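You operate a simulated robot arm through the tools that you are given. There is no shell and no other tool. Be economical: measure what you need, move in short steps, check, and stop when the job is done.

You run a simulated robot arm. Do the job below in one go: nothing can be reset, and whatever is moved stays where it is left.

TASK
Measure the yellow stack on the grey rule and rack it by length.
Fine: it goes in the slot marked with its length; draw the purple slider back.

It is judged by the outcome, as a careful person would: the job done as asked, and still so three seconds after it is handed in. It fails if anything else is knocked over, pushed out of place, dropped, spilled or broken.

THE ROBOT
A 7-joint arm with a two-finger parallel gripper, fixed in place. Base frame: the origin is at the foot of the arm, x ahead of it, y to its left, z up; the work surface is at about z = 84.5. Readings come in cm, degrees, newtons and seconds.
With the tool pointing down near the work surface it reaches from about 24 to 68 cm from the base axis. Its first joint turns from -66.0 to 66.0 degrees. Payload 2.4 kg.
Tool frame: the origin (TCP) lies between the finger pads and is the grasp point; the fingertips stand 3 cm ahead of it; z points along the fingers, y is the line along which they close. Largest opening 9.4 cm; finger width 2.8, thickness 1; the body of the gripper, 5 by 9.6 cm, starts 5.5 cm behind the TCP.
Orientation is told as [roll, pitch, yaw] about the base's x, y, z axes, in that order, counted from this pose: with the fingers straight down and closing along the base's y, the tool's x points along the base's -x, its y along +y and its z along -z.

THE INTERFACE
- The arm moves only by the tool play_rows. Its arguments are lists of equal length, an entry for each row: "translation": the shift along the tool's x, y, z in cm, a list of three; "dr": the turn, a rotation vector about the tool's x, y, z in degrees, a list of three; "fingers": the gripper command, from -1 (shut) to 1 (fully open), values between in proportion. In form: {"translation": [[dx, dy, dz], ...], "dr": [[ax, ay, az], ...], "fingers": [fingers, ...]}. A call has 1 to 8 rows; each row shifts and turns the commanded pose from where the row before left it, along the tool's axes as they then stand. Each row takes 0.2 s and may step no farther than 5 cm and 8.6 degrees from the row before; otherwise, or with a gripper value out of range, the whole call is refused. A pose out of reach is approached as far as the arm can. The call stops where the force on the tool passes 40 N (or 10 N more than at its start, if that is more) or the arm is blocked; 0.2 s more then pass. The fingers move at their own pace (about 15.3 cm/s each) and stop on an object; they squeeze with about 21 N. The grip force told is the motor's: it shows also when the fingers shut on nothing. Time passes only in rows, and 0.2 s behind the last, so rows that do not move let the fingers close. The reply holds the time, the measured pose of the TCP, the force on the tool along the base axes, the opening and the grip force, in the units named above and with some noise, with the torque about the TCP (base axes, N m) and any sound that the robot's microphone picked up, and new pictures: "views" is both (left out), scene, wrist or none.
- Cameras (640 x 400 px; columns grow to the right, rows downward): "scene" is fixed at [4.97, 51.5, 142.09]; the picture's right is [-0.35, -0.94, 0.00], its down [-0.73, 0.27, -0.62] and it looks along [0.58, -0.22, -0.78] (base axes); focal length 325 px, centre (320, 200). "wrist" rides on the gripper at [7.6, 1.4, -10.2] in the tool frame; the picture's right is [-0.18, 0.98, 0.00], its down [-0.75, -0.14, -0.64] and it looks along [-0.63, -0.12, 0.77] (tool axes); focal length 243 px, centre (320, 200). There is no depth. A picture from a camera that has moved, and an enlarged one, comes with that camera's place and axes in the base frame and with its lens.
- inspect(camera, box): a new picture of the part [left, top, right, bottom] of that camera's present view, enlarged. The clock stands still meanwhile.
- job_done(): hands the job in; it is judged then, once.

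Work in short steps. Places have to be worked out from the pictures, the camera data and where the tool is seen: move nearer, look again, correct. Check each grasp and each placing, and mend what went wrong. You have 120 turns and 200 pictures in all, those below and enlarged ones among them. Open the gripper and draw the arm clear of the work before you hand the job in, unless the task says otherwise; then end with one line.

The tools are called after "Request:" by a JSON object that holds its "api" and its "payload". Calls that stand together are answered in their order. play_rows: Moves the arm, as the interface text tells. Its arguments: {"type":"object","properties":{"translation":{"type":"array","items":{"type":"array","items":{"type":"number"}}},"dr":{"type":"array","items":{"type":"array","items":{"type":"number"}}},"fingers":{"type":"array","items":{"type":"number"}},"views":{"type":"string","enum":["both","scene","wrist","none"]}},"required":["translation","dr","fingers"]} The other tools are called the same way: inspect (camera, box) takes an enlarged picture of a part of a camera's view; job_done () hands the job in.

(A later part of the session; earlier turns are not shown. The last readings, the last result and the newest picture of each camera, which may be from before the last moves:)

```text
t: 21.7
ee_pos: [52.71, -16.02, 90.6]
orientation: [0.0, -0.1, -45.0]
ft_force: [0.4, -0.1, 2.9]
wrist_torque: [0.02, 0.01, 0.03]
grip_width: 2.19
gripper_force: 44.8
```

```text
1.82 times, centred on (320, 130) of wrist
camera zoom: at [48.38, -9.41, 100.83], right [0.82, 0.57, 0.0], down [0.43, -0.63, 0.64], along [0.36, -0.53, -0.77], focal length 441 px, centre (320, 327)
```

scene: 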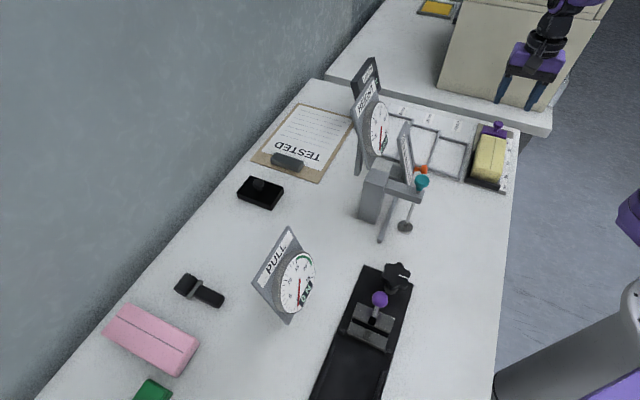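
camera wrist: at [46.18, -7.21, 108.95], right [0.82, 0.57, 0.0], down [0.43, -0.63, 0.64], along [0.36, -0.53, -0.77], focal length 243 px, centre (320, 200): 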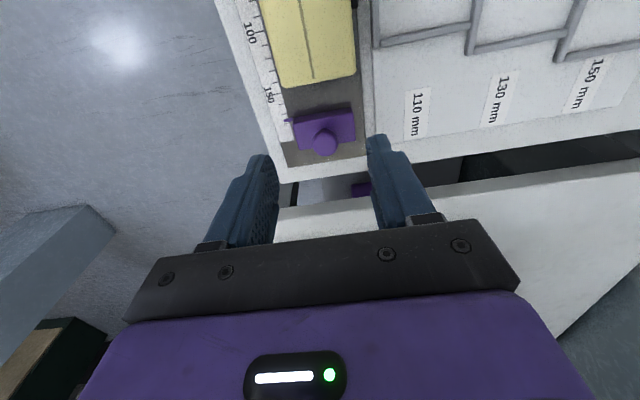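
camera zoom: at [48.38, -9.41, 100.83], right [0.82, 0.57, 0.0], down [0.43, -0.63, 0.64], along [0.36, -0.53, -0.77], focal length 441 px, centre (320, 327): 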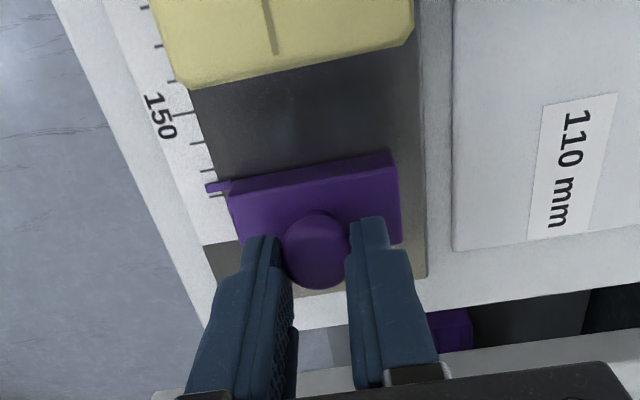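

Knob held (2.2 cm). Slide it towards the stack along the rule, checking force.

Request:
{"api": "play_rows", "payload": {"translation": [[0.5, 0, 0], [0.5, 0, 0], [0.5, 0, 0], [0.5, 0, 0], [0, 0, 0]], "dr": [[0, 0, 0], [0, 0, 0], [0, 0, 0], [0, 0, 0], [0, 0, 0]], "fingers": [-1, -1, -1, -1, -1], "views": "none"}}

Request:
{"api": "inspect", "payload": {"camera": "wrist", "box": [200, 20, 440, 240]}}

Request:
{"api": "inspect", "payload": {"camera": "scene", "box": [440, 80, 560, 200]}}

```text
t: 22.9
ee_pos: [51.31, -14.52, 90.6]
orientation: [-0.1, -0.2, -45.0]
ft_force: [-0.8, -1.8, 5.2]
wrist_torque: [-0.03, 0.03, 0.0]
grip_width: 2.19
gripper_force: 44.3
```

```text
1.82 times, centred on (320, 130) of wrist
camera zoom: at [47.05, -8.08, 100.82], right [0.82, 0.57, 0.0], down [0.43, -0.63, 0.64], along [0.36, -0.53, -0.77], focal length 441 px, centre (320, 327)
```

zoom: 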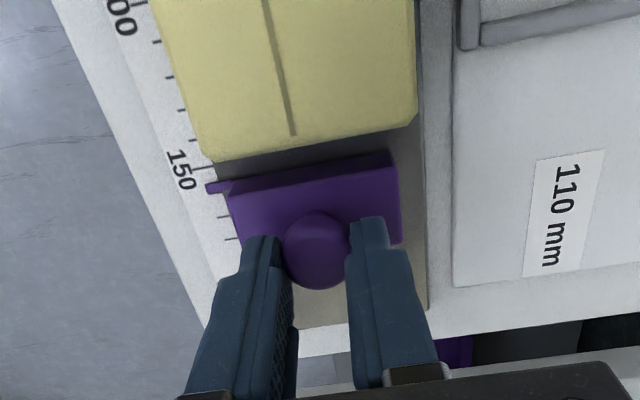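

```text
3.33 times, centred on (500, 140) of scene
camera zoom: at [4.96, 51.5, 142.09], right [-0.35, -0.94, 0.0], down [-0.73, 0.27, -0.62], along [0.58, -0.22, -0.78], focal length 1084 px, centre (-280, 400)
```

zoom: 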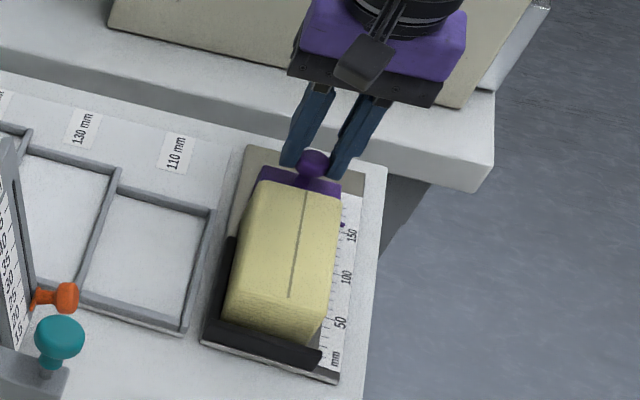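

Slider moves freely, pointer ~155. Continue.

Request:
{"api": "play_rows", "payload": {"translation": [[0.5, 0, 0], [0.4, 0, 0], [0.3, 0, 0], [0.3, 0, 0], [0, 0, 0]], "dr": [[0, 0, 0], [0, 0, 0], [0, 0, 0], [0, 0, 0], [0, 0, 0]], "fingers": [-1, -1, -1, -1, -1], "views": "none"}}

Request:
{"api": "inspect", "payload": {"camera": "wrist", "box": [200, 0, 440, 240]}}

Request:
{"api": "inspect", "payload": {"camera": "scene", "box": [440, 80, 560, 200]}}

```text
t: 24.1
ee_pos: [50.27, -13.5, 90.59]
orientation: [0.0, 0.1, -45.0]
ft_force: [-4.9, -4.5, 0.6]
wrist_torque: [-0.66, -0.48, 0.03]
grip_width: 2.2
gripper_force: 44.9
```

```text
1.67 times, centred on (320, 120) of wrist
camera zoom: at [45.93, -6.93, 100.83], right [0.83, 0.56, 0.0], down [0.43, -0.63, 0.64], along [0.36, -0.53, -0.77], focal length 404 px, centre (320, 333)
```

zoom: 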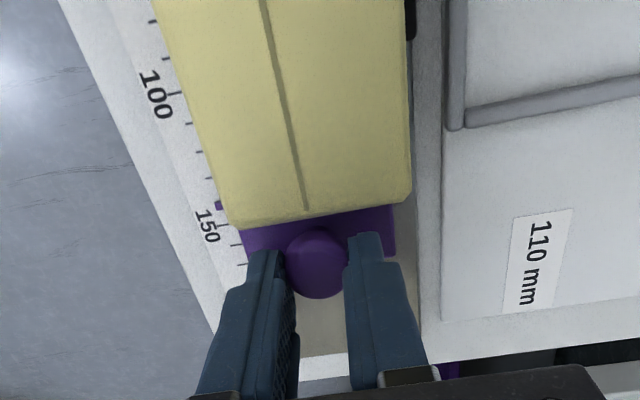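

```text
3.33 times, centred on (500, 140) of scene
camera zoom: at [4.96, 51.49, 142.09], right [-0.35, -0.94, 0.0], down [-0.73, 0.27, -0.62], along [0.58, -0.22, -0.78], focal length 1084 px, centre (-280, 400)
```

zoom: 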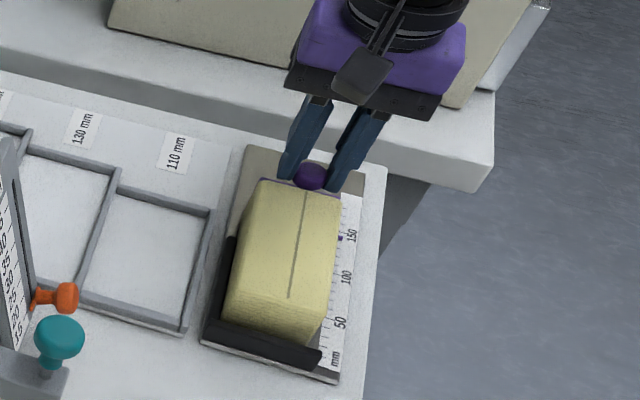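

Slider has met the stack at ~140; there's a stop gap left. Keep pushing gently until the stack butts against the stop.

Request:
{"api": "play_rows", "payload": {"translation": [[0.2, 0, 0], [0.2, 0, 0], [0.2, 0, 0], [0, 0, 0]], "dr": [[0, 0, 0], [0, 0, 0], [0, 0, 0], [0, 0, 0]], "fingers": [-1, -1, -1, -1], "views": "none"}}

Request:
{"api": "inspect", "payload": {"camera": "wrist", "box": [200, 0, 440, 240]}}

Request:
{"api": "inspect", "payload": {"camera": "scene", "box": [460, 110, 550, 200]}}

```text
t: 25.1
ee_pos: [49.88, -12.98, 90.67]
orientation: [0.1, 0.0, -45.1]
ft_force: [-5.6, -6.9, -7.1]
wrist_torque: [-0.31, 0.01, 0.02]
grip_width: 2.2
gripper_force: 44.8
```

```text
1.67 times, centred on (320, 120) of wrist
camera zoom: at [45.52, -6.52, 100.84], right [0.83, 0.56, 0.0], down [0.43, -0.63, 0.64], along [0.36, -0.53, -0.77], focal length 404 px, centre (320, 333)
```

zoom: 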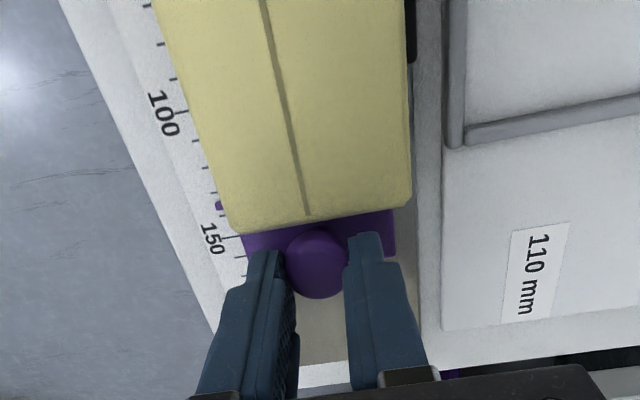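

```text
4.44 times, centred on (505, 155) of scene
camera zoom: at [4.97, 51.48, 142.1], right [-0.35, -0.94, 0.0], down [-0.73, 0.27, -0.62], along [0.58, -0.22, -0.78], focal length 1445 px, centre (-502, 400)
```

zoom: 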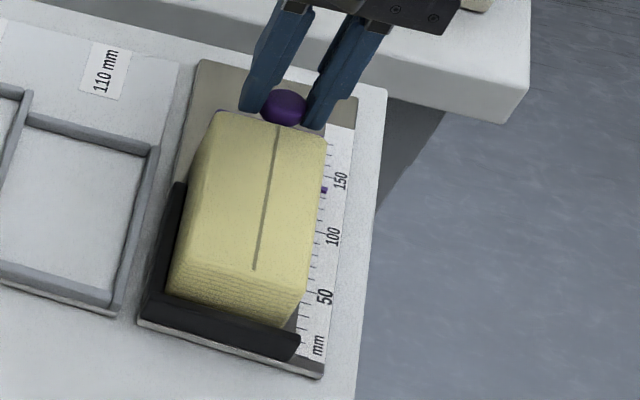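

Pointer ~136 and still moving. Continue finely with a tiny sideways relief.

Request:
{"api": "play_rows", "payload": {"translation": [[0.15, -0.05, 0], [0.15, 0, 0], [0.15, 0, 0], [0, 0, 0]], "dr": [[0, 0, 0], [0, 0, 0], [0, 0, 0], [0, 0, 0]], "fingers": [-1, -1, -1, -1], "views": "none"}}

Request:
{"api": "inspect", "payload": {"camera": "wrist", "box": [220, 40, 380, 200]}}

Request:
{"api": "inspect", "payload": {"camera": "scene", "box": [460, 110, 550, 200]}}

```text
t: 26.1
ee_pos: [49.46, -12.61, 90.59]
orientation: [0.0, -0.1, -45.1]
ft_force: [-2.2, -5.3, -15.8]
wrist_torque: [0.17, 0.41, -0.01]
grip_width: 2.22
gripper_force: 44.4
```

```text
2.50 times, centred on (300, 120) of wrist
camera zoom: at [45.21, -6.22, 100.84], right [0.82, 0.57, 0.0], down [0.43, -0.63, 0.64], along [0.36, -0.53, -0.77], focal length 606 px, centre (370, 400)
```

zoom: 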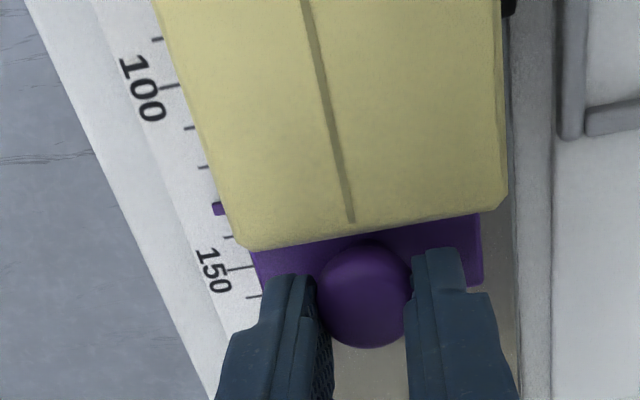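

```text
4.44 times, centred on (505, 155) of scene
camera zoom: at [4.99, 51.48, 142.1], right [-0.35, -0.94, 0.0], down [-0.73, 0.27, -0.62], along [0.58, -0.22, -0.78], focal length 1445 px, centre (-502, 400)
```

zoom: 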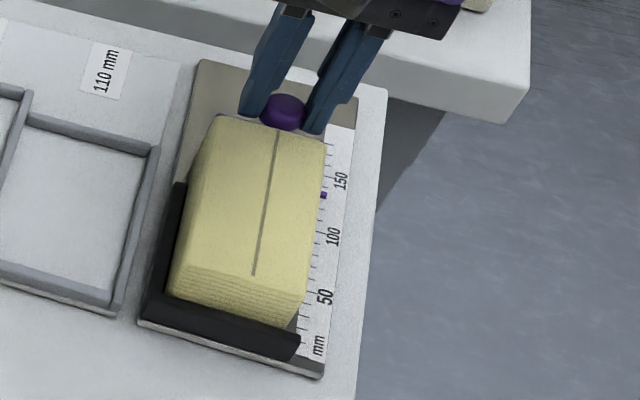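

Pointer reads ~131 with little axial force. Push a bit more until it firmly stops, relieving the vertical load.

Request:
{"api": "play_rows", "payload": {"translation": [[0.1, 0, 0.1], [0.1, 0, 0], [0, 0, 0]], "dr": [[0, 0, 0], [0, 0, 0], [0, 0, 0]], "fingers": [-1, -1, -1], "views": "none"}}

Request:
{"api": "inspect", "payload": {"camera": "wrist", "box": [220, 40, 380, 200]}}

Request:
{"api": "inspect", "payload": {"camera": "scene", "box": [460, 120, 530, 190]}}

```text
t: 26.9
ee_pos: [49.36, -12.77, 90.51]
orientation: [0.1, -0.3, -45.1]
ft_force: [-3.2, -13.1, 12.5]
wrist_torque: [0.23, 0.74, 0.01]
grip_width: 2.19
gripper_force: 44.8
```

```text
2.50 times, centred on (300, 120) of wrist
camera zoom: at [45.15, -6.18, 100.8], right [0.83, 0.56, 0.0], down [0.43, -0.63, 0.65], along [0.37, -0.53, -0.76], focal length 606 px, centre (370, 400)
```

zoom: 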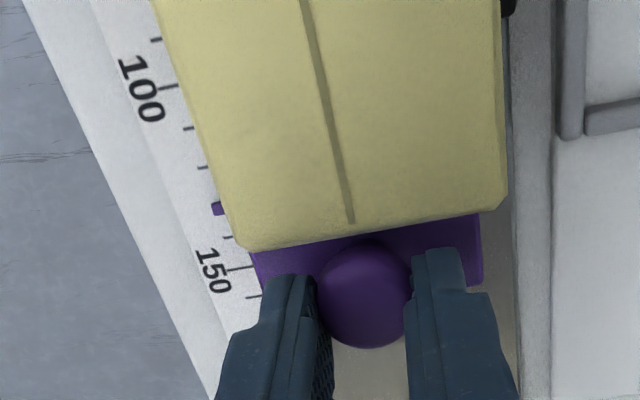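

```text
5.71 times, centred on (495, 155) of scene
camera zoom: at [4.95, 51.47, 142.1], right [-0.35, -0.94, 0.0], down [-0.73, 0.27, -0.62], along [0.58, -0.22, -0.78], focal length 1858 px, centre (-680, 457)
```

zoom: 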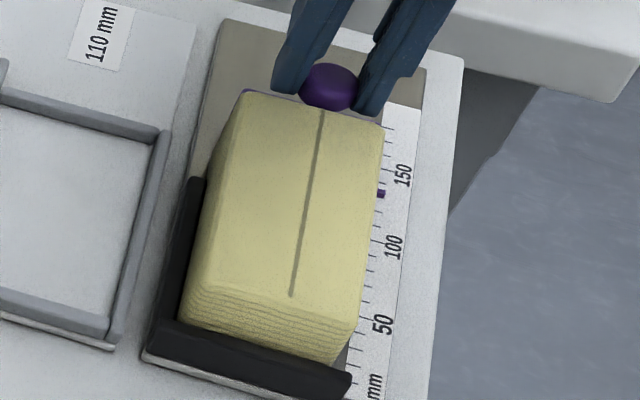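

It has butted: pointer no longer moves and axial force rose. I'll read it closely, plus the LENGTH display.

Request:
{"api": "inspect", "payload": {"camera": "wrist", "box": [240, 50, 300, 130]}}

Request:
{"api": "inspect", "payload": {"camera": "scene", "box": [340, 50, 400, 100]}}

```text
5.00 times, centred on (270, 90) of wrist
camera zoom: at [45.15, -6.18, 100.8], right [0.83, 0.56, 0.0], down [0.43, -0.63, 0.65], along [0.37, -0.53, -0.76], focal length 1213 px, centre (570, 750)
```

zoom: 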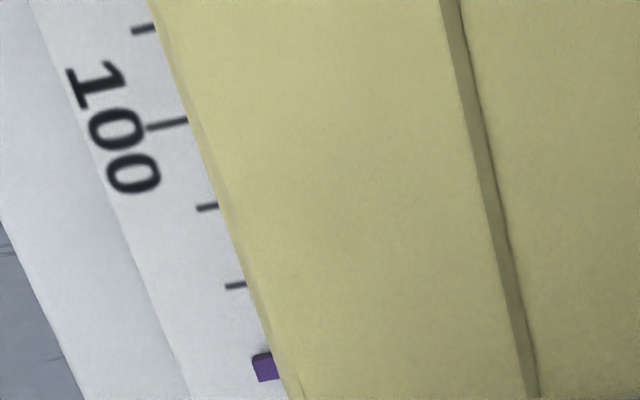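

```text
8.00 times, centred on (370, 75) of scene
camera zoom: at [4.95, 51.47, 142.1], right [-0.35, -0.94, 0.0], down [-0.73, 0.27, -0.62], along [0.58, -0.22, -0.78], focal length 2602 px, centre (-80, 1200)
```

zoom: 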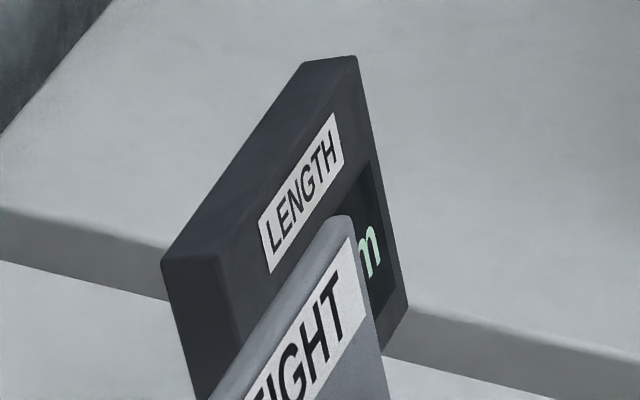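

The pointer reads 130 mm, so the 130 slot. Now draw the slider back to where it was.

Request:
{"api": "play_rows", "payload": {"translation": [[-0.5, 0, 0], [-0.7, 0, 0], [-0.7, 0, 0], [-0.7, 0, 0], [-0.7, 0, 0], [-0.7, 0, 0], [-0.7, 0, 0], [0, 0, 0]], "dr": [[0, 0, 0], [0, 0, 0], [0, 0, 0], [0, 0, 0], [0, 0, 0], [0, 0, 0], [0, 0, 0], [0, 0, 0]], "fingers": [-1, -1, -1, -1, -1, -1, -1, -1], "views": "none"}}

Request:
{"api": "inspect", "payload": {"camera": "wrist", "box": [200, 0, 440, 240]}}

Request:
{"api": "inspect", "payload": {"camera": "scene", "box": [450, 80, 550, 190]}}

```text
t: 28.7
ee_pos: [52.65, -15.84, 90.67]
orientation: [0.1, -0.1, -44.9]
ft_force: [-4.5, -4.8, 25.4]
wrist_torque: [0.28, 0.54, -0.07]
grip_width: 2.2
gripper_force: 44.8
```

```text
1.67 times, centred on (320, 120) of wrist
camera zoom: at [48.31, -9.36, 100.81], right [0.82, 0.57, 0.0], down [0.43, -0.63, 0.64], along [0.37, -0.53, -0.77], focal length 404 px, centre (320, 333)
```

zoom: 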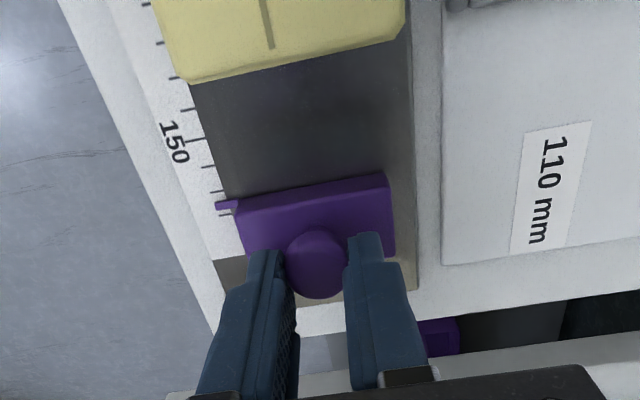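

```text
3.64 times, centred on (500, 135) of scene
camera zoom: at [4.92, 51.5, 142.09], right [-0.35, -0.94, 0.0], down [-0.73, 0.27, -0.62], along [0.59, -0.22, -0.78], focal length 1183 px, centre (-334, 436)
```

zoom: 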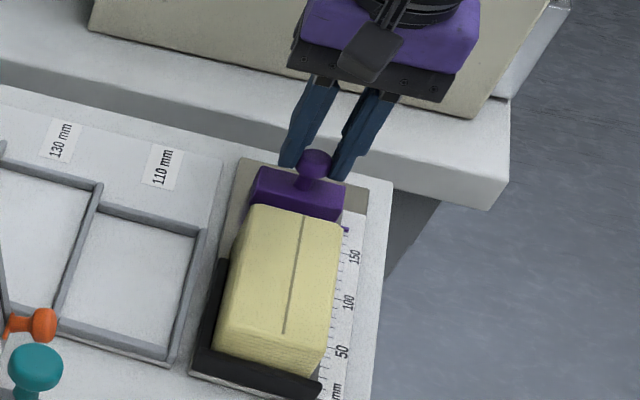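

Slider is back at ~175. Release the knob and rise straight up.

Request:
{"api": "play_rows", "payload": {"translation": [[0, 0, -0.1], [0, 0, 0], [0, 0, -3], [0, 0, -4], [3, 0, -2], [4, 0, 0], [0, 0, 0]], "dr": [[0, 0, 0], [0, 0, 0], [0, 0, 0], [0, 0, 0], [0, 0, 0], [0, 0, 0], [0, 0, 0]], "fingers": [0.1, 0.1, 0.1, 0.5, 0.5, 0.5, 0.5]}}

Request:
{"api": "inspect", "payload": {"camera": "wrist", "box": [200, 0, 520, 240]}}

Request:
{"api": "inspect", "payload": {"camera": "scene", "box": [400, 80, 540, 200]}}

```text
t: 30.3
ee_pos: [47.57, -10.83, 99.95]
orientation: [0.1, -0.2, -45.1]
ft_force: [0.2, -0.2, 0.2]
wrist_torque: [-0.03, 0.01, -0.04]
grip_width: 7.03
gripper_force: 0.0
camera wrist: at [43.25, -4.41, 110.05], right [0.83, 0.56, 0.0], down [0.43, -0.63, 0.64], along [0.36, -0.53, -0.77], focal length 243 px, centre (320, 200)
```

scene: 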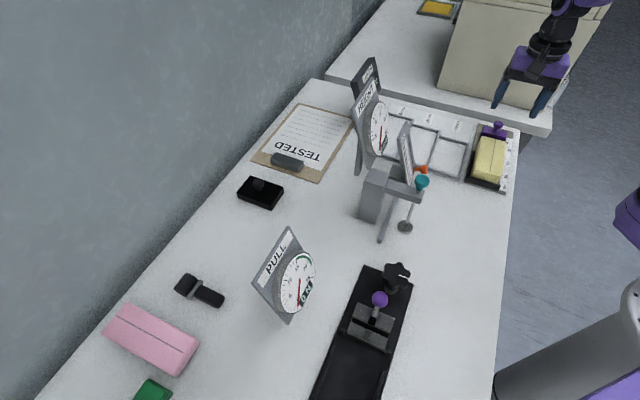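
wrist: 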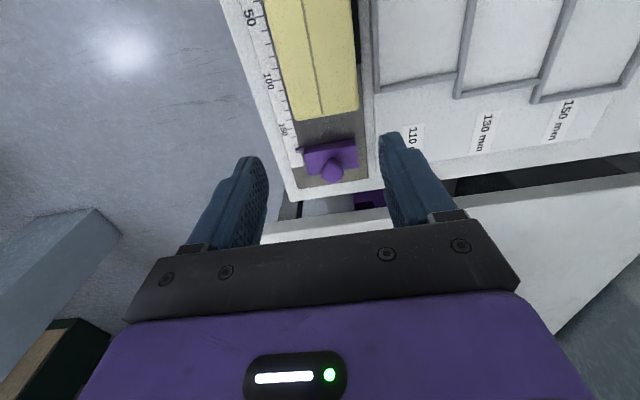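

```text
1.67 times, centred on (360, 120) of wrist
camera zoom: at [43.25, -4.41, 110.05], right [0.83, 0.56, 0.0], down [0.43, -0.63, 0.64], along [0.36, -0.53, -0.77], focal length 404 px, centre (253, 333)
```

zoom: 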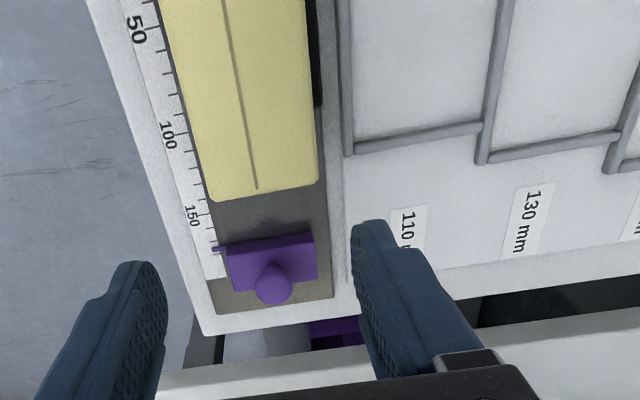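

```text
3.33 times, centred on (470, 140) of scene
camera zoom: at [4.97, 51.5, 142.09], right [-0.35, -0.94, 0.0], down [-0.73, 0.27, -0.62], along [0.58, -0.22, -0.78], focal length 1084 px, centre (-180, 400)
```

zoom: 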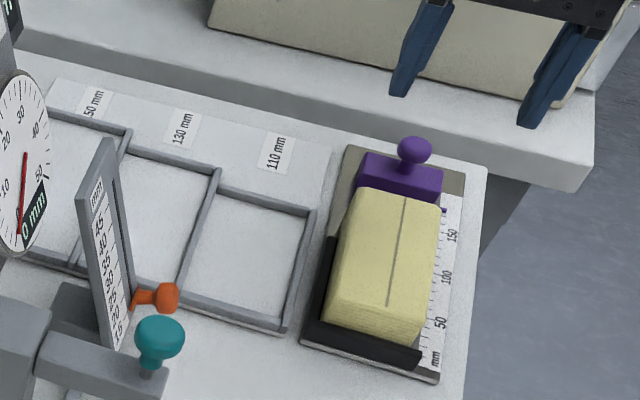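

Slider is back and the stack stands against stop and fence, centre about (43.6,-6.2). I'll move above it and partly descend.

Request:
{"api": "play_rows", "payload": {"translation": [[4, 0.5, 0], [2, 0, 2], [0, 0, 3.5], [0, 0, 3], [0, 0, 0]], "dr": [[0, 0, 0], [0, 0, 0], [0, 0, 0], [0, 0, 0], [0, 0, 0]], "fingers": [0.6, 0.6, 0.6, 0.6, 0.6], "views": "wrist"}}

Request:
{"api": "inspect", "payload": {"camera": "scene", "box": [450, 100, 540, 200]}}

```text
t: 31.5
ee_pos: [43.88, -6.42, 91.37]
orientation: [0.1, 0.0, -44.9]
ft_force: [-0.7, 0.3, 0.4]
wrist_torque: [0.0, -0.02, -0.01]
grip_width: 7.54
gripper_force: 0.1
camera wrist: at [39.53, 0.12, 101.56], right [0.83, 0.56, 0.0], down [0.43, -0.63, 0.64], along [0.36, -0.53, -0.77], focal length 243 px, centre (320, 200)
```

wrist: 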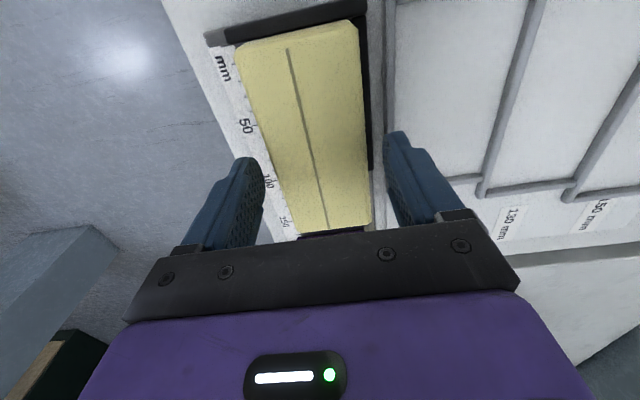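

```text
4.00 times, centred on (495, 150) of scene
camera zoom: at [4.97, 51.5, 142.09], right [-0.35, -0.94, 0.0], down [-0.73, 0.27, -0.62], along [0.58, -0.22, -0.78], focal length 1301 px, centre (-380, 400)
```

zoom: 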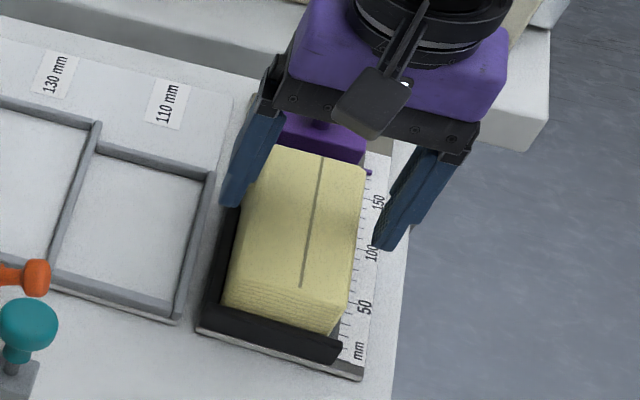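

Well positioned. Lower 1.6 cm (tips just above the fence) and grip.

Request:
{"api": "play_rows", "payload": {"translation": [[0, 0, 1], [0, 0, 0.6], [0, 0, 0], [0, 0, 0], [0, 0, 0]], "dr": [[0, 0, 0], [0, 0, 0], [0, 0, 0], [0, 0, 0], [0, 0, 0]], "fingers": [0.6, 0.6, 0.6, -1, -1], "views": "wrist"}}

Request:
{"api": "inspect", "payload": {"camera": "scene", "box": [450, 100, 540, 200]}}

```text
t: 32.7
ee_pos: [43.89, -6.42, 89.68]
orientation: [0.0, -0.1, -45.1]
ft_force: [-3.7, -7.4, 1.4]
wrist_torque: [-0.27, 0.08, 0.14]
grip_width: 5.9
gripper_force: 20.7
camera wrist: at [39.57, 0.01, 99.87], right [0.83, 0.56, 0.0], down [0.43, -0.63, 0.64], along [0.36, -0.53, -0.77], focal length 243 px, centre (320, 200)
```

wrist: 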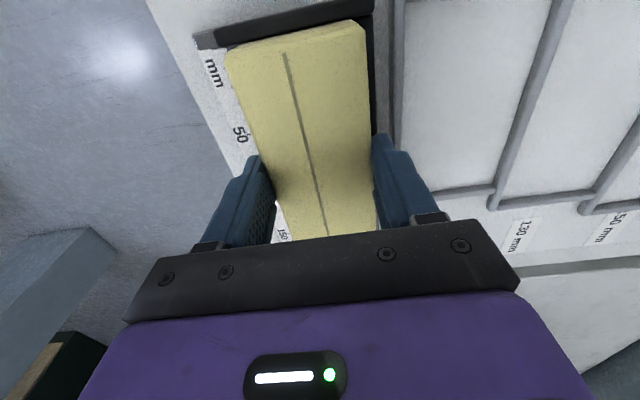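

```text
4.00 times, centred on (495, 150) of scene
camera zoom: at [4.96, 51.48, 142.1], right [-0.35, -0.94, 0.0], down [-0.73, 0.27, -0.62], along [0.58, -0.22, -0.78], focal length 1301 px, centre (-380, 400)
```

zoom: 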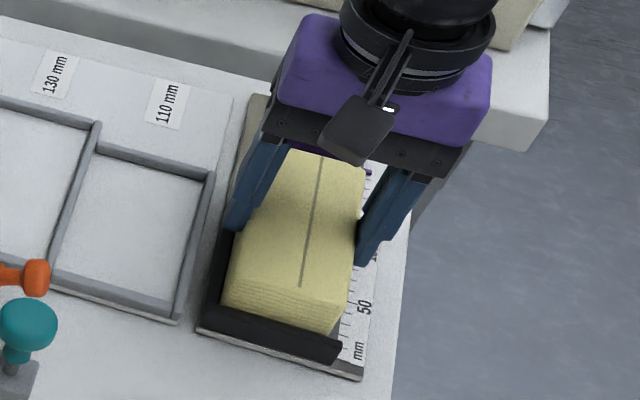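

Grip is solid. Lift straight up, gently at first.

Request:
{"api": "play_rows", "payload": {"translation": [[0, 0, -0.7], [0, 0, -1.5], [0, 0, -3], [0, 0, -3], [0, 0, 0]], "dr": [[0, 0, 0], [0, 0, 0], [0, 0, 0], [0, 0, 0], [0, 0, 0]], "fingers": [-1, -1, -1, -1, -1]}}

Request:
{"api": "inspect", "payload": {"camera": "wrist", "box": [340, 0, 640, 260]}}

Request:
{"api": "inspect", "payload": {"camera": "scene", "box": [400, 80, 540, 200]}}

```text
t: 33.9
ee_pos: [44.01, -6.42, 97.88]
orientation: [0.1, -0.1, -45.0]
ft_force: [0.1, -0.2, -0.1]
wrist_torque: [0.02, 0.03, 0.0]
grip_width: 5.88
gripper_force: 21.1
camera wrist: at [39.62, 0.16, 108.06], right [0.82, 0.57, 0.0], down [0.43, -0.63, 0.64], along [0.36, -0.53, -0.77], focal length 243 px, centre (320, 200)
```

scene: 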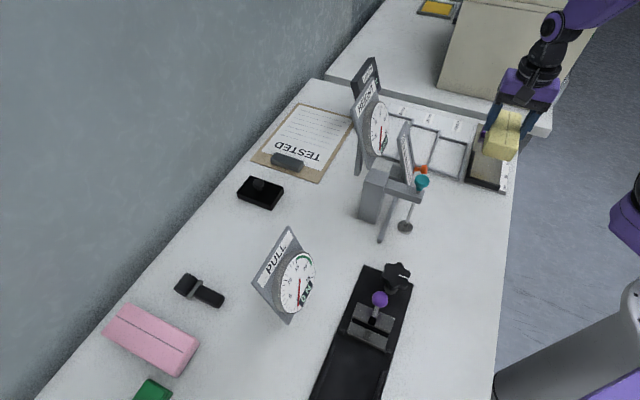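
wrist: 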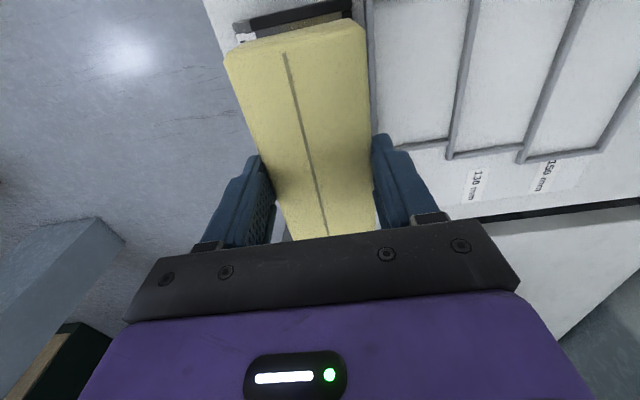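

```text
1.54 times, centred on (490, 130) of wrist
camera zoom: at [39.62, 0.16, 108.06], right [0.82, 0.57, 0.0], down [0.43, -0.63, 0.64], along [0.36, -0.53, -0.77], focal length 373 px, centre (58, 308)
```

zoom: 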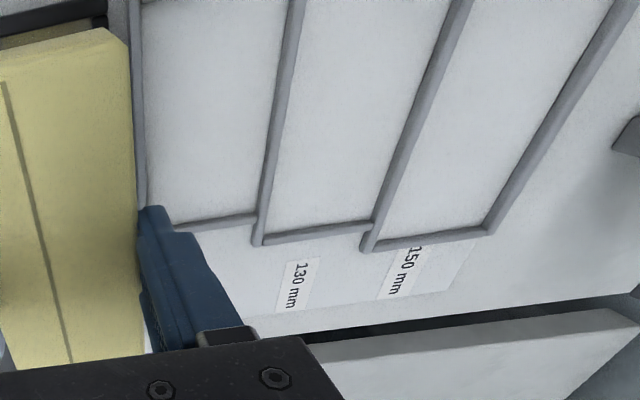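

```text
3.33 times, centred on (470, 140) of scene
camera zoom: at [4.97, 51.5, 142.09], right [-0.35, -0.94, 0.0], down [-0.73, 0.27, -0.62], along [0.58, -0.22, -0.78], focal length 1084 px, centre (-180, 400)
```

zoom: 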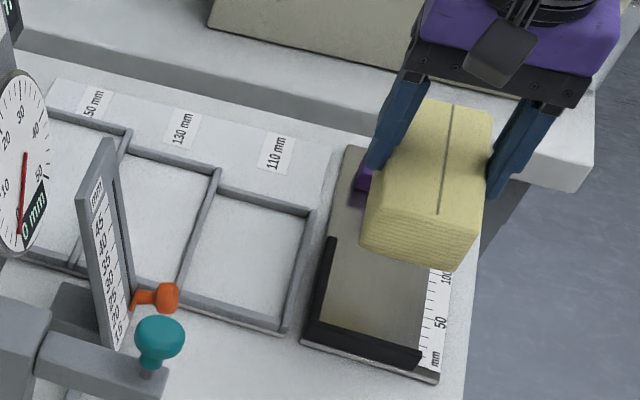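

Stack is lifted cleanly. The 130 slot is centred near n≈35.9, s≈42.8 (about (55.8, 4.7)). I'll rise first and approach halfway to check clearance to the gauges.

Request:
{"api": "play_rows", "payload": {"translation": [[0, 0, -4], [0, 0, -4], [0, 4, 0], [0, 4, 0], [0, 0, 0]], "dr": [[0, 0, 0], [0, 0, 0], [0, 0, 0], [0, 0, 0], [0, 0, 0]], "fingers": [-1, -1, -1, -1, -1]}}

Request:
{"api": "inspect", "payload": {"camera": "scene", "box": [340, 50, 540, 220]}}

```text
t: 35.1
ee_pos: [49.43, -0.74, 105.85]
orientation: [0.0, -0.1, -45.0]
ft_force: [0.1, 0.5, 0.1]
wrist_torque: [0.03, 0.04, -0.03]
grip_width: 5.88
gripper_force: 21.0
camera wrist: at [45.27, 5.75, 116.12], right [0.83, 0.56, 0.0], down [0.43, -0.63, 0.64], along [0.36, -0.53, -0.77], focal length 243 px, centre (320, 200)
```

scene: 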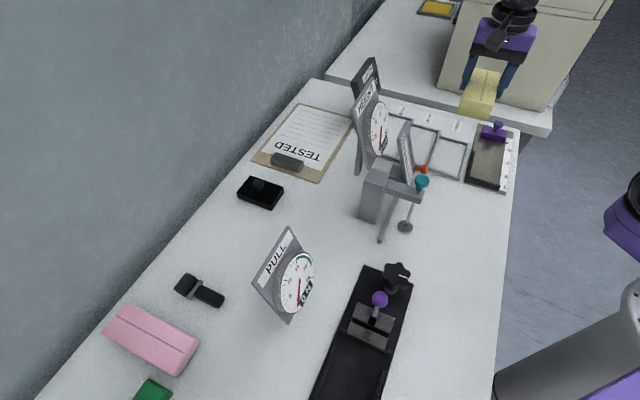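
wrist: 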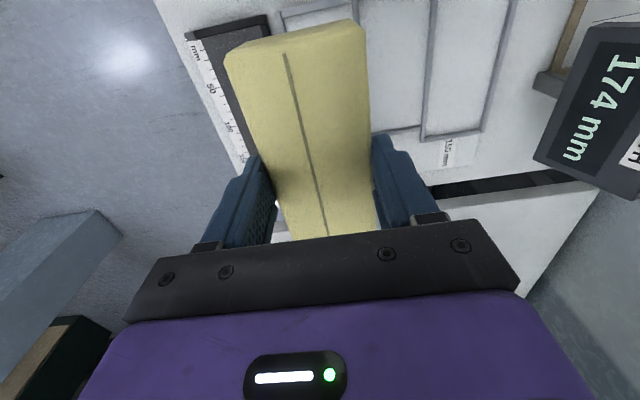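

```text
2.35 times, centred on (440, 135) of scene
camera zoom: at [4.97, 51.5, 142.09], right [-0.35, -0.94, 0.0], down [-0.73, 0.27, -0.62], along [0.58, -0.22, -0.78], focal length 765 px, centre (38, 353)
```

zoom: 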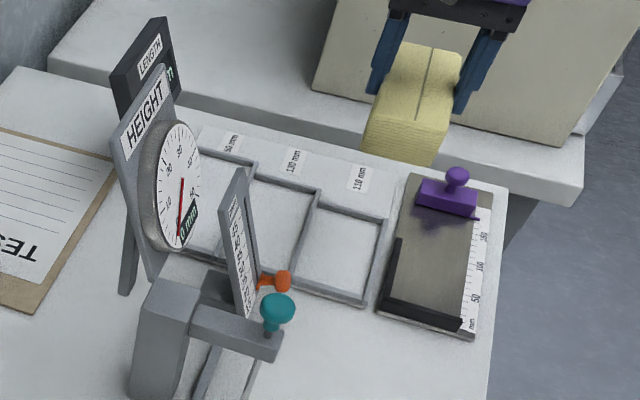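

The LENGTH display reads 174 mm with slider home, agreeing with the scale. Gauges look ~5 cm clear of the camera at the slot; continue over the 130 slot at height.

Request:
{"api": "play_rows", "payload": {"translation": [[-0.67, 2.5, 0], [0, 3, 0], [0, 2.87, 0], [0, 0, 0]], "dr": [[0, 0, 0], [0, 0, 0], [0, 0, 0], [0, 0, 0]], "fingers": [-1, -1, -1, -1]}}

Request:
{"api": "inspect", "payload": {"camera": "scene", "box": [340, 30, 520, 200]}}

Request:
{"api": "inspect", "payload": {"camera": "wrist", "box": [180, 0, 500, 240]}}

```text
t: 36.1
ee_pos: [55.76, 4.68, 105.84]
orientation: [-0.1, -0.2, -44.9]
ft_force: [0.4, -0.2, -0.1]
wrist_torque: [0.01, 0.0, 0.0]
grip_width: 5.91
gripper_force: 20.5
camera wrist: at [51.52, 11.2, 116.05], right [0.83, 0.56, 0.0], down [0.43, -0.63, 0.64], along [0.36, -0.53, -0.77], focal length 243 px, centre (320, 200)
```

scene: 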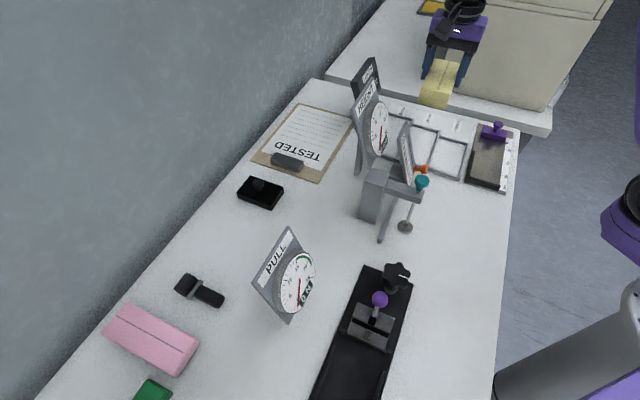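
wrist: 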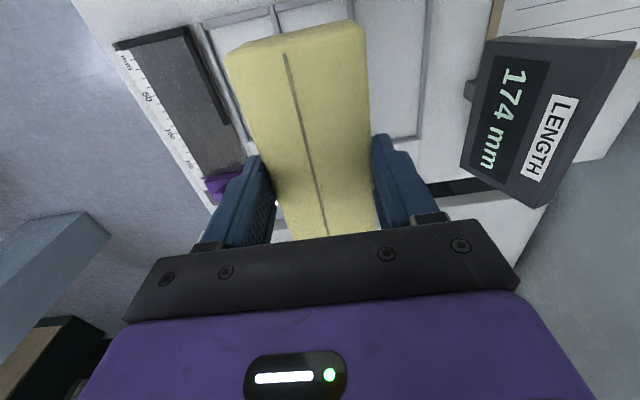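

```text
2.35 times, centred on (430, 115) of scene
camera zoom: at [4.97, 51.5, 142.09], right [-0.35, -0.94, 0.0], down [-0.73, 0.27, -0.62], along [0.58, -0.22, -0.78], focal length 765 px, centre (61, 400)
```

zoom: 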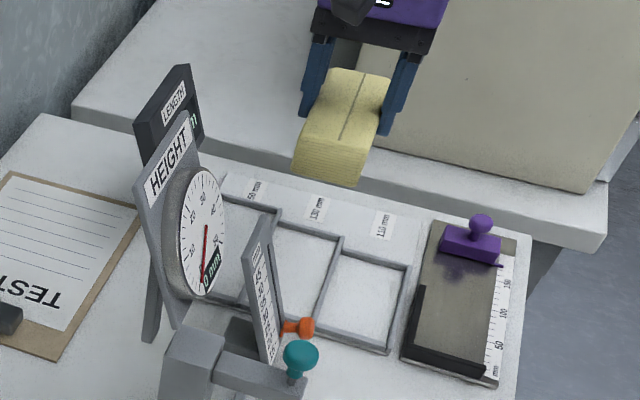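

```text
1.67 times, centred on (340, 120) of wrist
camera zoom: at [51.52, 11.2, 116.05], right [0.83, 0.56, 0.0], down [0.43, -0.63, 0.64], along [0.36, -0.53, -0.77], focal length 404 px, centre (287, 333)
```

zoom: 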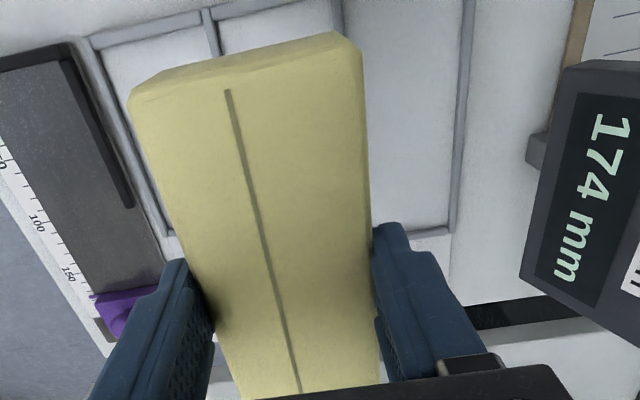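

Over the slot. Descend to z≈96 and re-measure the slot walls against the stack.

Request:
{"api": "play_rows", "payload": {"translation": [[0, 0.3, 4], [0, 0, 4], [0, 0, 2], [0, 0, 0]], "dr": [[0, 0, 0], [0, 0, 0], [0, 0, 0], [0, 0, 0]], "fingers": [-1, -1, -1, -1], "views": "none"}}

Request:
{"api": "inspect", "payload": {"camera": "scene", "box": [350, 60, 490, 200]}}

Request:
{"api": "inspect", "payload": {"camera": "wrist", "box": [180, 0, 500, 240]}}

```text
t: 37.1
ee_pos: [55.92, 5.05, 95.88]
orientation: [0.0, -0.1, -45.0]
ft_force: [-0.2, 0.2, -0.6]
wrist_torque: [0.02, -0.02, 0.05]
grip_width: 5.92
gripper_force: 21.1
```

```text
2.86 times, centred on (420, 130) of scene
camera zoom: at [4.97, 51.5, 142.09], right [-0.35, -0.94, 0.0], down [-0.73, 0.27, -0.62], along [0.58, -0.22, -0.78], focal length 929 px, centre (34, 400)
```

zoom: 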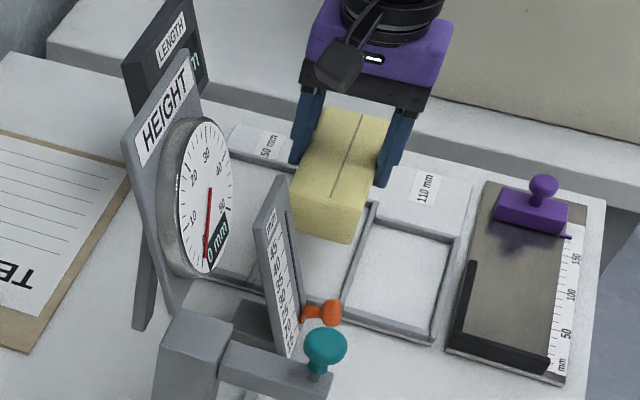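

```text
1.67 times, centred on (340, 120) of wrist
camera zoom: at [51.69, 11.56, 106.04], right [0.83, 0.56, 0.0], down [0.43, -0.63, 0.64], along [0.36, -0.53, -0.77], focal length 404 px, centre (287, 333)
```

zoom: 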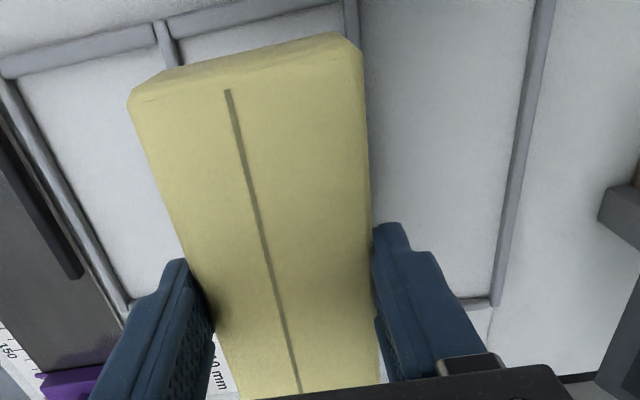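

Laterally the stack is centred to within ~1 mm by relative measurement. Shift 2 mm toward the near wall, lower to just above the walls and look.

Request:
{"api": "play_rows", "payload": {"translation": [[0.2, 0, 2], [0, 0, 1.8], [0, 0, 0]], "dr": [[0, 0, 0], [0, 0, 0], [0, 0, 0]], "fingers": [-1, -1, -1], "views": "none"}}

Request:
{"api": "inspect", "payload": {"camera": "scene", "box": [370, 80, 470, 190]}}

Request:
{"api": "inspect", "payload": {"camera": "wrist", "box": [180, 0, 420, 200]}}

```text
t: 37.9
ee_pos: [55.73, 4.97, 91.94]
orientation: [-0.1, 0.0, -44.9]
ft_force: [0.2, 0.3, 0.6]
wrist_torque: [0.01, -0.01, 0.03]
grip_width: 5.91
gripper_force: 20.9
```

```text
3.64 times, centred on (420, 135) of scene
camera zoom: at [4.97, 51.5, 142.09], right [-0.35, -0.94, 0.0], down [-0.73, 0.27, -0.62], along [0.58, -0.22, -0.78], focal length 1183 px, centre (-44, 436)
```

zoom: 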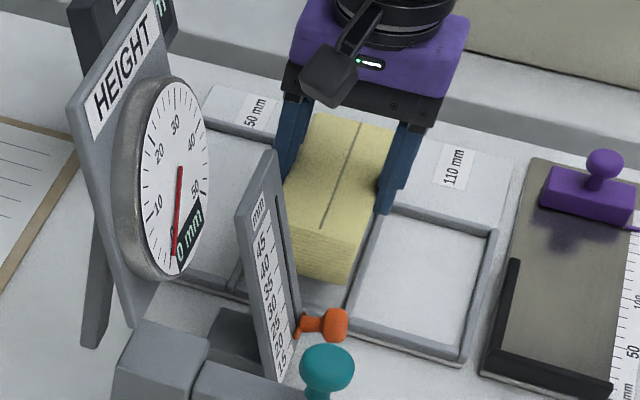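

```text
2.00 times, centred on (300, 100) of wrist
camera zoom: at [51.45, 11.55, 102.15], right [0.83, 0.57, 0.0], down [0.43, -0.63, 0.64], along [0.36, -0.53, -0.77], focal length 485 px, centre (360, 400)
```

zoom: 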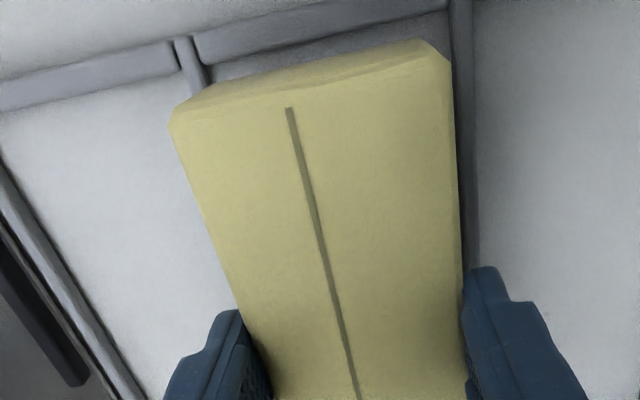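

Relative to the slot walls the stack needs ~4 mm more in +s; lengthwise gaps look right (~5 mm). Shift and lower a little, look again.

Request:
{"api": "play_rows", "payload": {"translation": [[0, 0.4, 0], [0, 0, 0.8], [0, 0, 0]], "dr": [[0, 0, 0], [0, 0, 0], [0, 0, 0]], "fingers": [-1, -1, -1], "views": "none"}}

Request:
{"api": "inspect", "payload": {"camera": "scene", "box": [370, 80, 470, 190]}}

Request:
{"api": "inspect", "payload": {"camera": "wrist", "box": [180, 0, 420, 200]}}

```text
t: 38.7
ee_pos: [56.15, 5.45, 91.14]
orientation: [0.0, -0.1, -45.0]
ft_force: [0.1, 0.0, -1.5]
wrist_torque: [0.0, 0.01, -0.01]
grip_width: 5.87
gripper_force: 21.3
```

```text
3.64 times, centred on (420, 135) of scene
camera zoom: at [4.97, 51.5, 142.09], right [-0.35, -0.94, 0.0], down [-0.73, 0.27, -0.62], along [0.58, -0.22, -0.78], focal length 1183 px, centre (-44, 436)
```

zoom: 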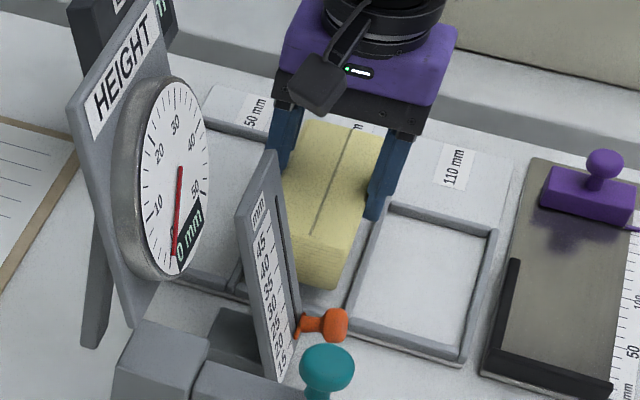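

```text
2.00 times, centred on (300, 100) of wrist
camera zoom: at [51.86, 11.84, 101.38], right [0.82, 0.57, 0.0], down [0.43, -0.63, 0.64], along [0.36, -0.53, -0.77], focal length 485 px, centre (360, 400)
```

zoom: 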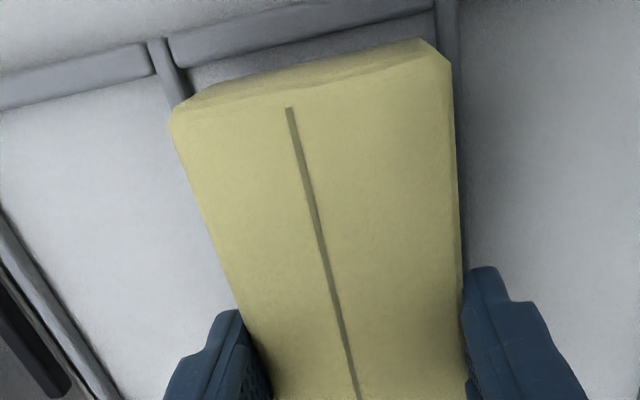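

The stack bottom now sits between both dividers with a gap to the near wall. Lowering slowly to contact.

Request:
{"api": "play_rows", "payload": {"translation": [[0, 0, 0.5], [0, 0, 0.4], [0, 0, 0.3], [0, 0, 0]], "dr": [[0, 0, 0], [0, 0, 0], [0, 0, 0], [0, 0, 0]], "fingers": [-1, -1, -1, -1], "views": "none"}}

Request:
{"api": "inspect", "payload": {"camera": "wrist", "box": [180, 0, 420, 200]}}

```text
t: 39.7
ee_pos: [56.25, 5.35, 89.9]
orientation: [0.1, -0.1, -45.0]
ft_force: [-1.0, 0.4, 0.0]
wrist_torque: [0.04, -0.01, 0.01]
grip_width: 5.92
gripper_force: 21.0
```

```text
2.00 times, centred on (300, 100) of wrist
camera zoom: at [51.93, 11.84, 100.14], right [0.82, 0.57, 0.0], down [0.43, -0.63, 0.64], along [0.36, -0.53, -0.77], focal length 485 px, centre (360, 400)
```

zoom: 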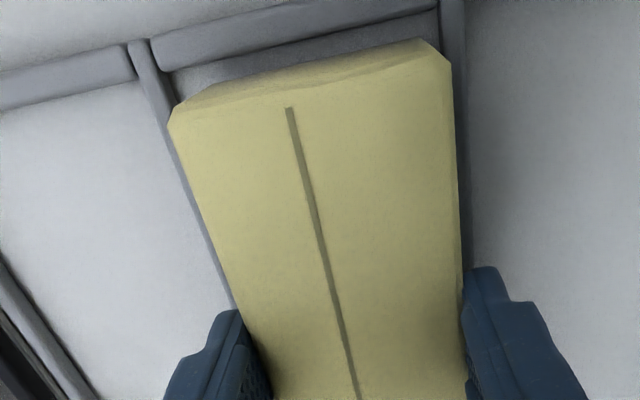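

Centred in all visible directions. Continue to contact.

Request:
{"api": "play_rows", "payload": {"translation": [[0, 0, 0.2], [0, 0, 0.2], [0, 0, 0.2], [0, 0, 0]], "dr": [[0, 0, 0], [0, 0, 0], [0, 0, 0], [0, 0, 0]], "fingers": [-1, -1, -1, -1], "views": "none"}}

Request:
{"api": "inspect", "payload": {"camera": "wrist", "box": [180, 0, 420, 200]}}

Request:
{"api": "inspect", "payload": {"camera": "scene", "box": [370, 80, 470, 190]}}

```text
t: 40.7
ee_pos: [56.29, 5.33, 89.51]
orientation: [0.2, -0.1, -45.1]
ft_force: [-7.7, -2.1, 28.4]
wrist_torque: [-0.13, 0.32, 0.01]
grip_width: 5.89
gripper_force: 20.8
```

```text
2.00 times, centred on (300, 100) of wrist
camera zoom: at [51.93, 11.87, 99.7], right [0.83, 0.56, 0.0], down [0.43, -0.63, 0.64], along [0.37, -0.53, -0.76], focal length 485 px, centre (360, 400)
```

zoom: 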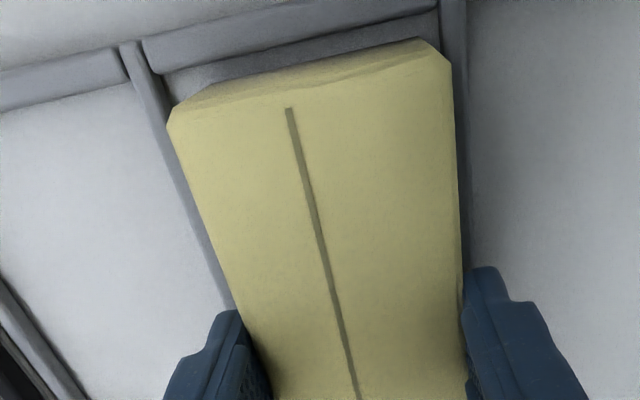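

```text
3.64 times, centred on (420, 135) of scene
camera zoom: at [4.9, 51.49, 142.1], right [-0.35, -0.94, 0.0], down [-0.73, 0.27, -0.62], along [0.59, -0.22, -0.78], focal length 1183 px, centre (-44, 436)
```

zoom: 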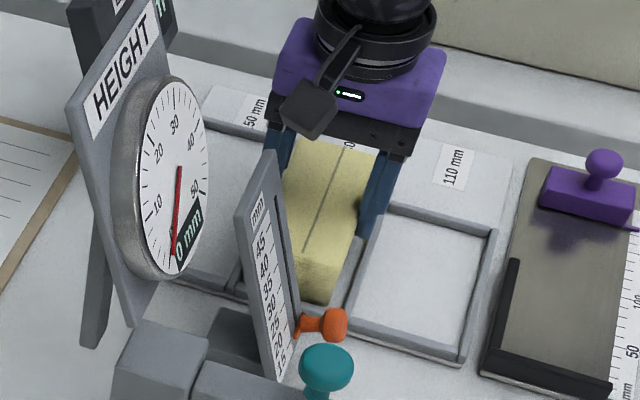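

Floor contact at the expected height (stack bottom ≈ 84.85). Release and rise.

Request:
{"api": "play_rows", "payload": {"translation": [[0, 0, -0.1], [0, 0, 0], [0, 0, 0], [0, 0, -2], [0, 0, -4], [0, 0, 0]], "dr": [[0, 0, 0], [0, 0, 0], [0, 0, 0], [0, 0, 0], [0, 0, 0], [0, 0, 0]], "fingers": [-1, 0.5, 0.5, 0.5, 0.5, 0.5], "views": "wrist"}}

Request:
{"api": "inspect", "payload": {"camera": "scene", "box": [370, 80, 470, 190]}}

```text
t: 42.1
ee_pos: [56.23, 5.23, 95.22]
orientation: [0.0, -0.1, -44.9]
ft_force: [0.5, -0.4, 0.5]
wrist_torque: [0.02, 0.0, 0.0]
grip_width: 7.05
gripper_force: 0.1
camera wrist: at [51.93, 11.74, 105.52], right [0.82, 0.57, 0.0], down [0.43, -0.63, 0.64], along [0.36, -0.53, -0.77], focal length 243 px, centre (320, 200)
```

wrist: 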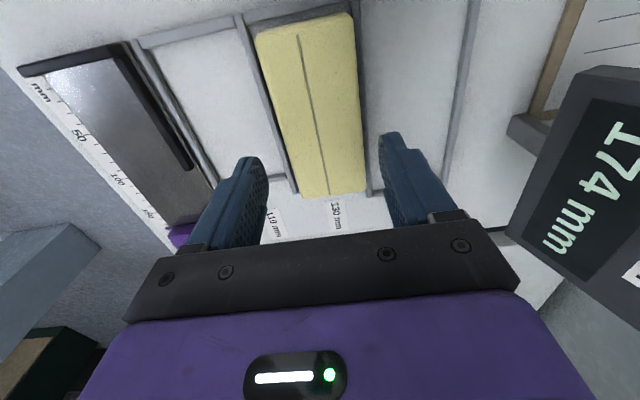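

```text
3.64 times, centred on (420, 135) of scene
camera zoom: at [4.97, 51.5, 142.09], right [-0.35, -0.94, 0.0], down [-0.73, 0.27, -0.62], along [0.58, -0.22, -0.78], focal length 1183 px, centre (-44, 436)
```

zoom: 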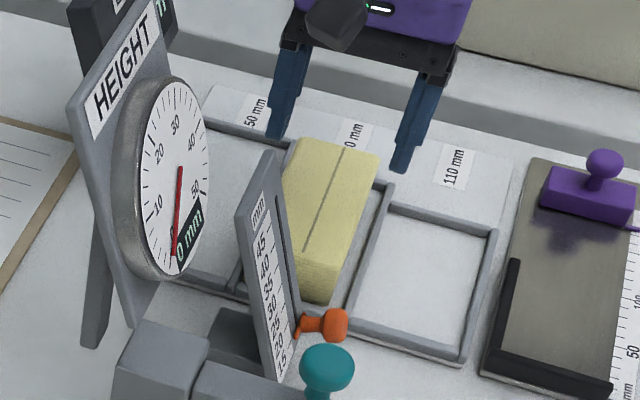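

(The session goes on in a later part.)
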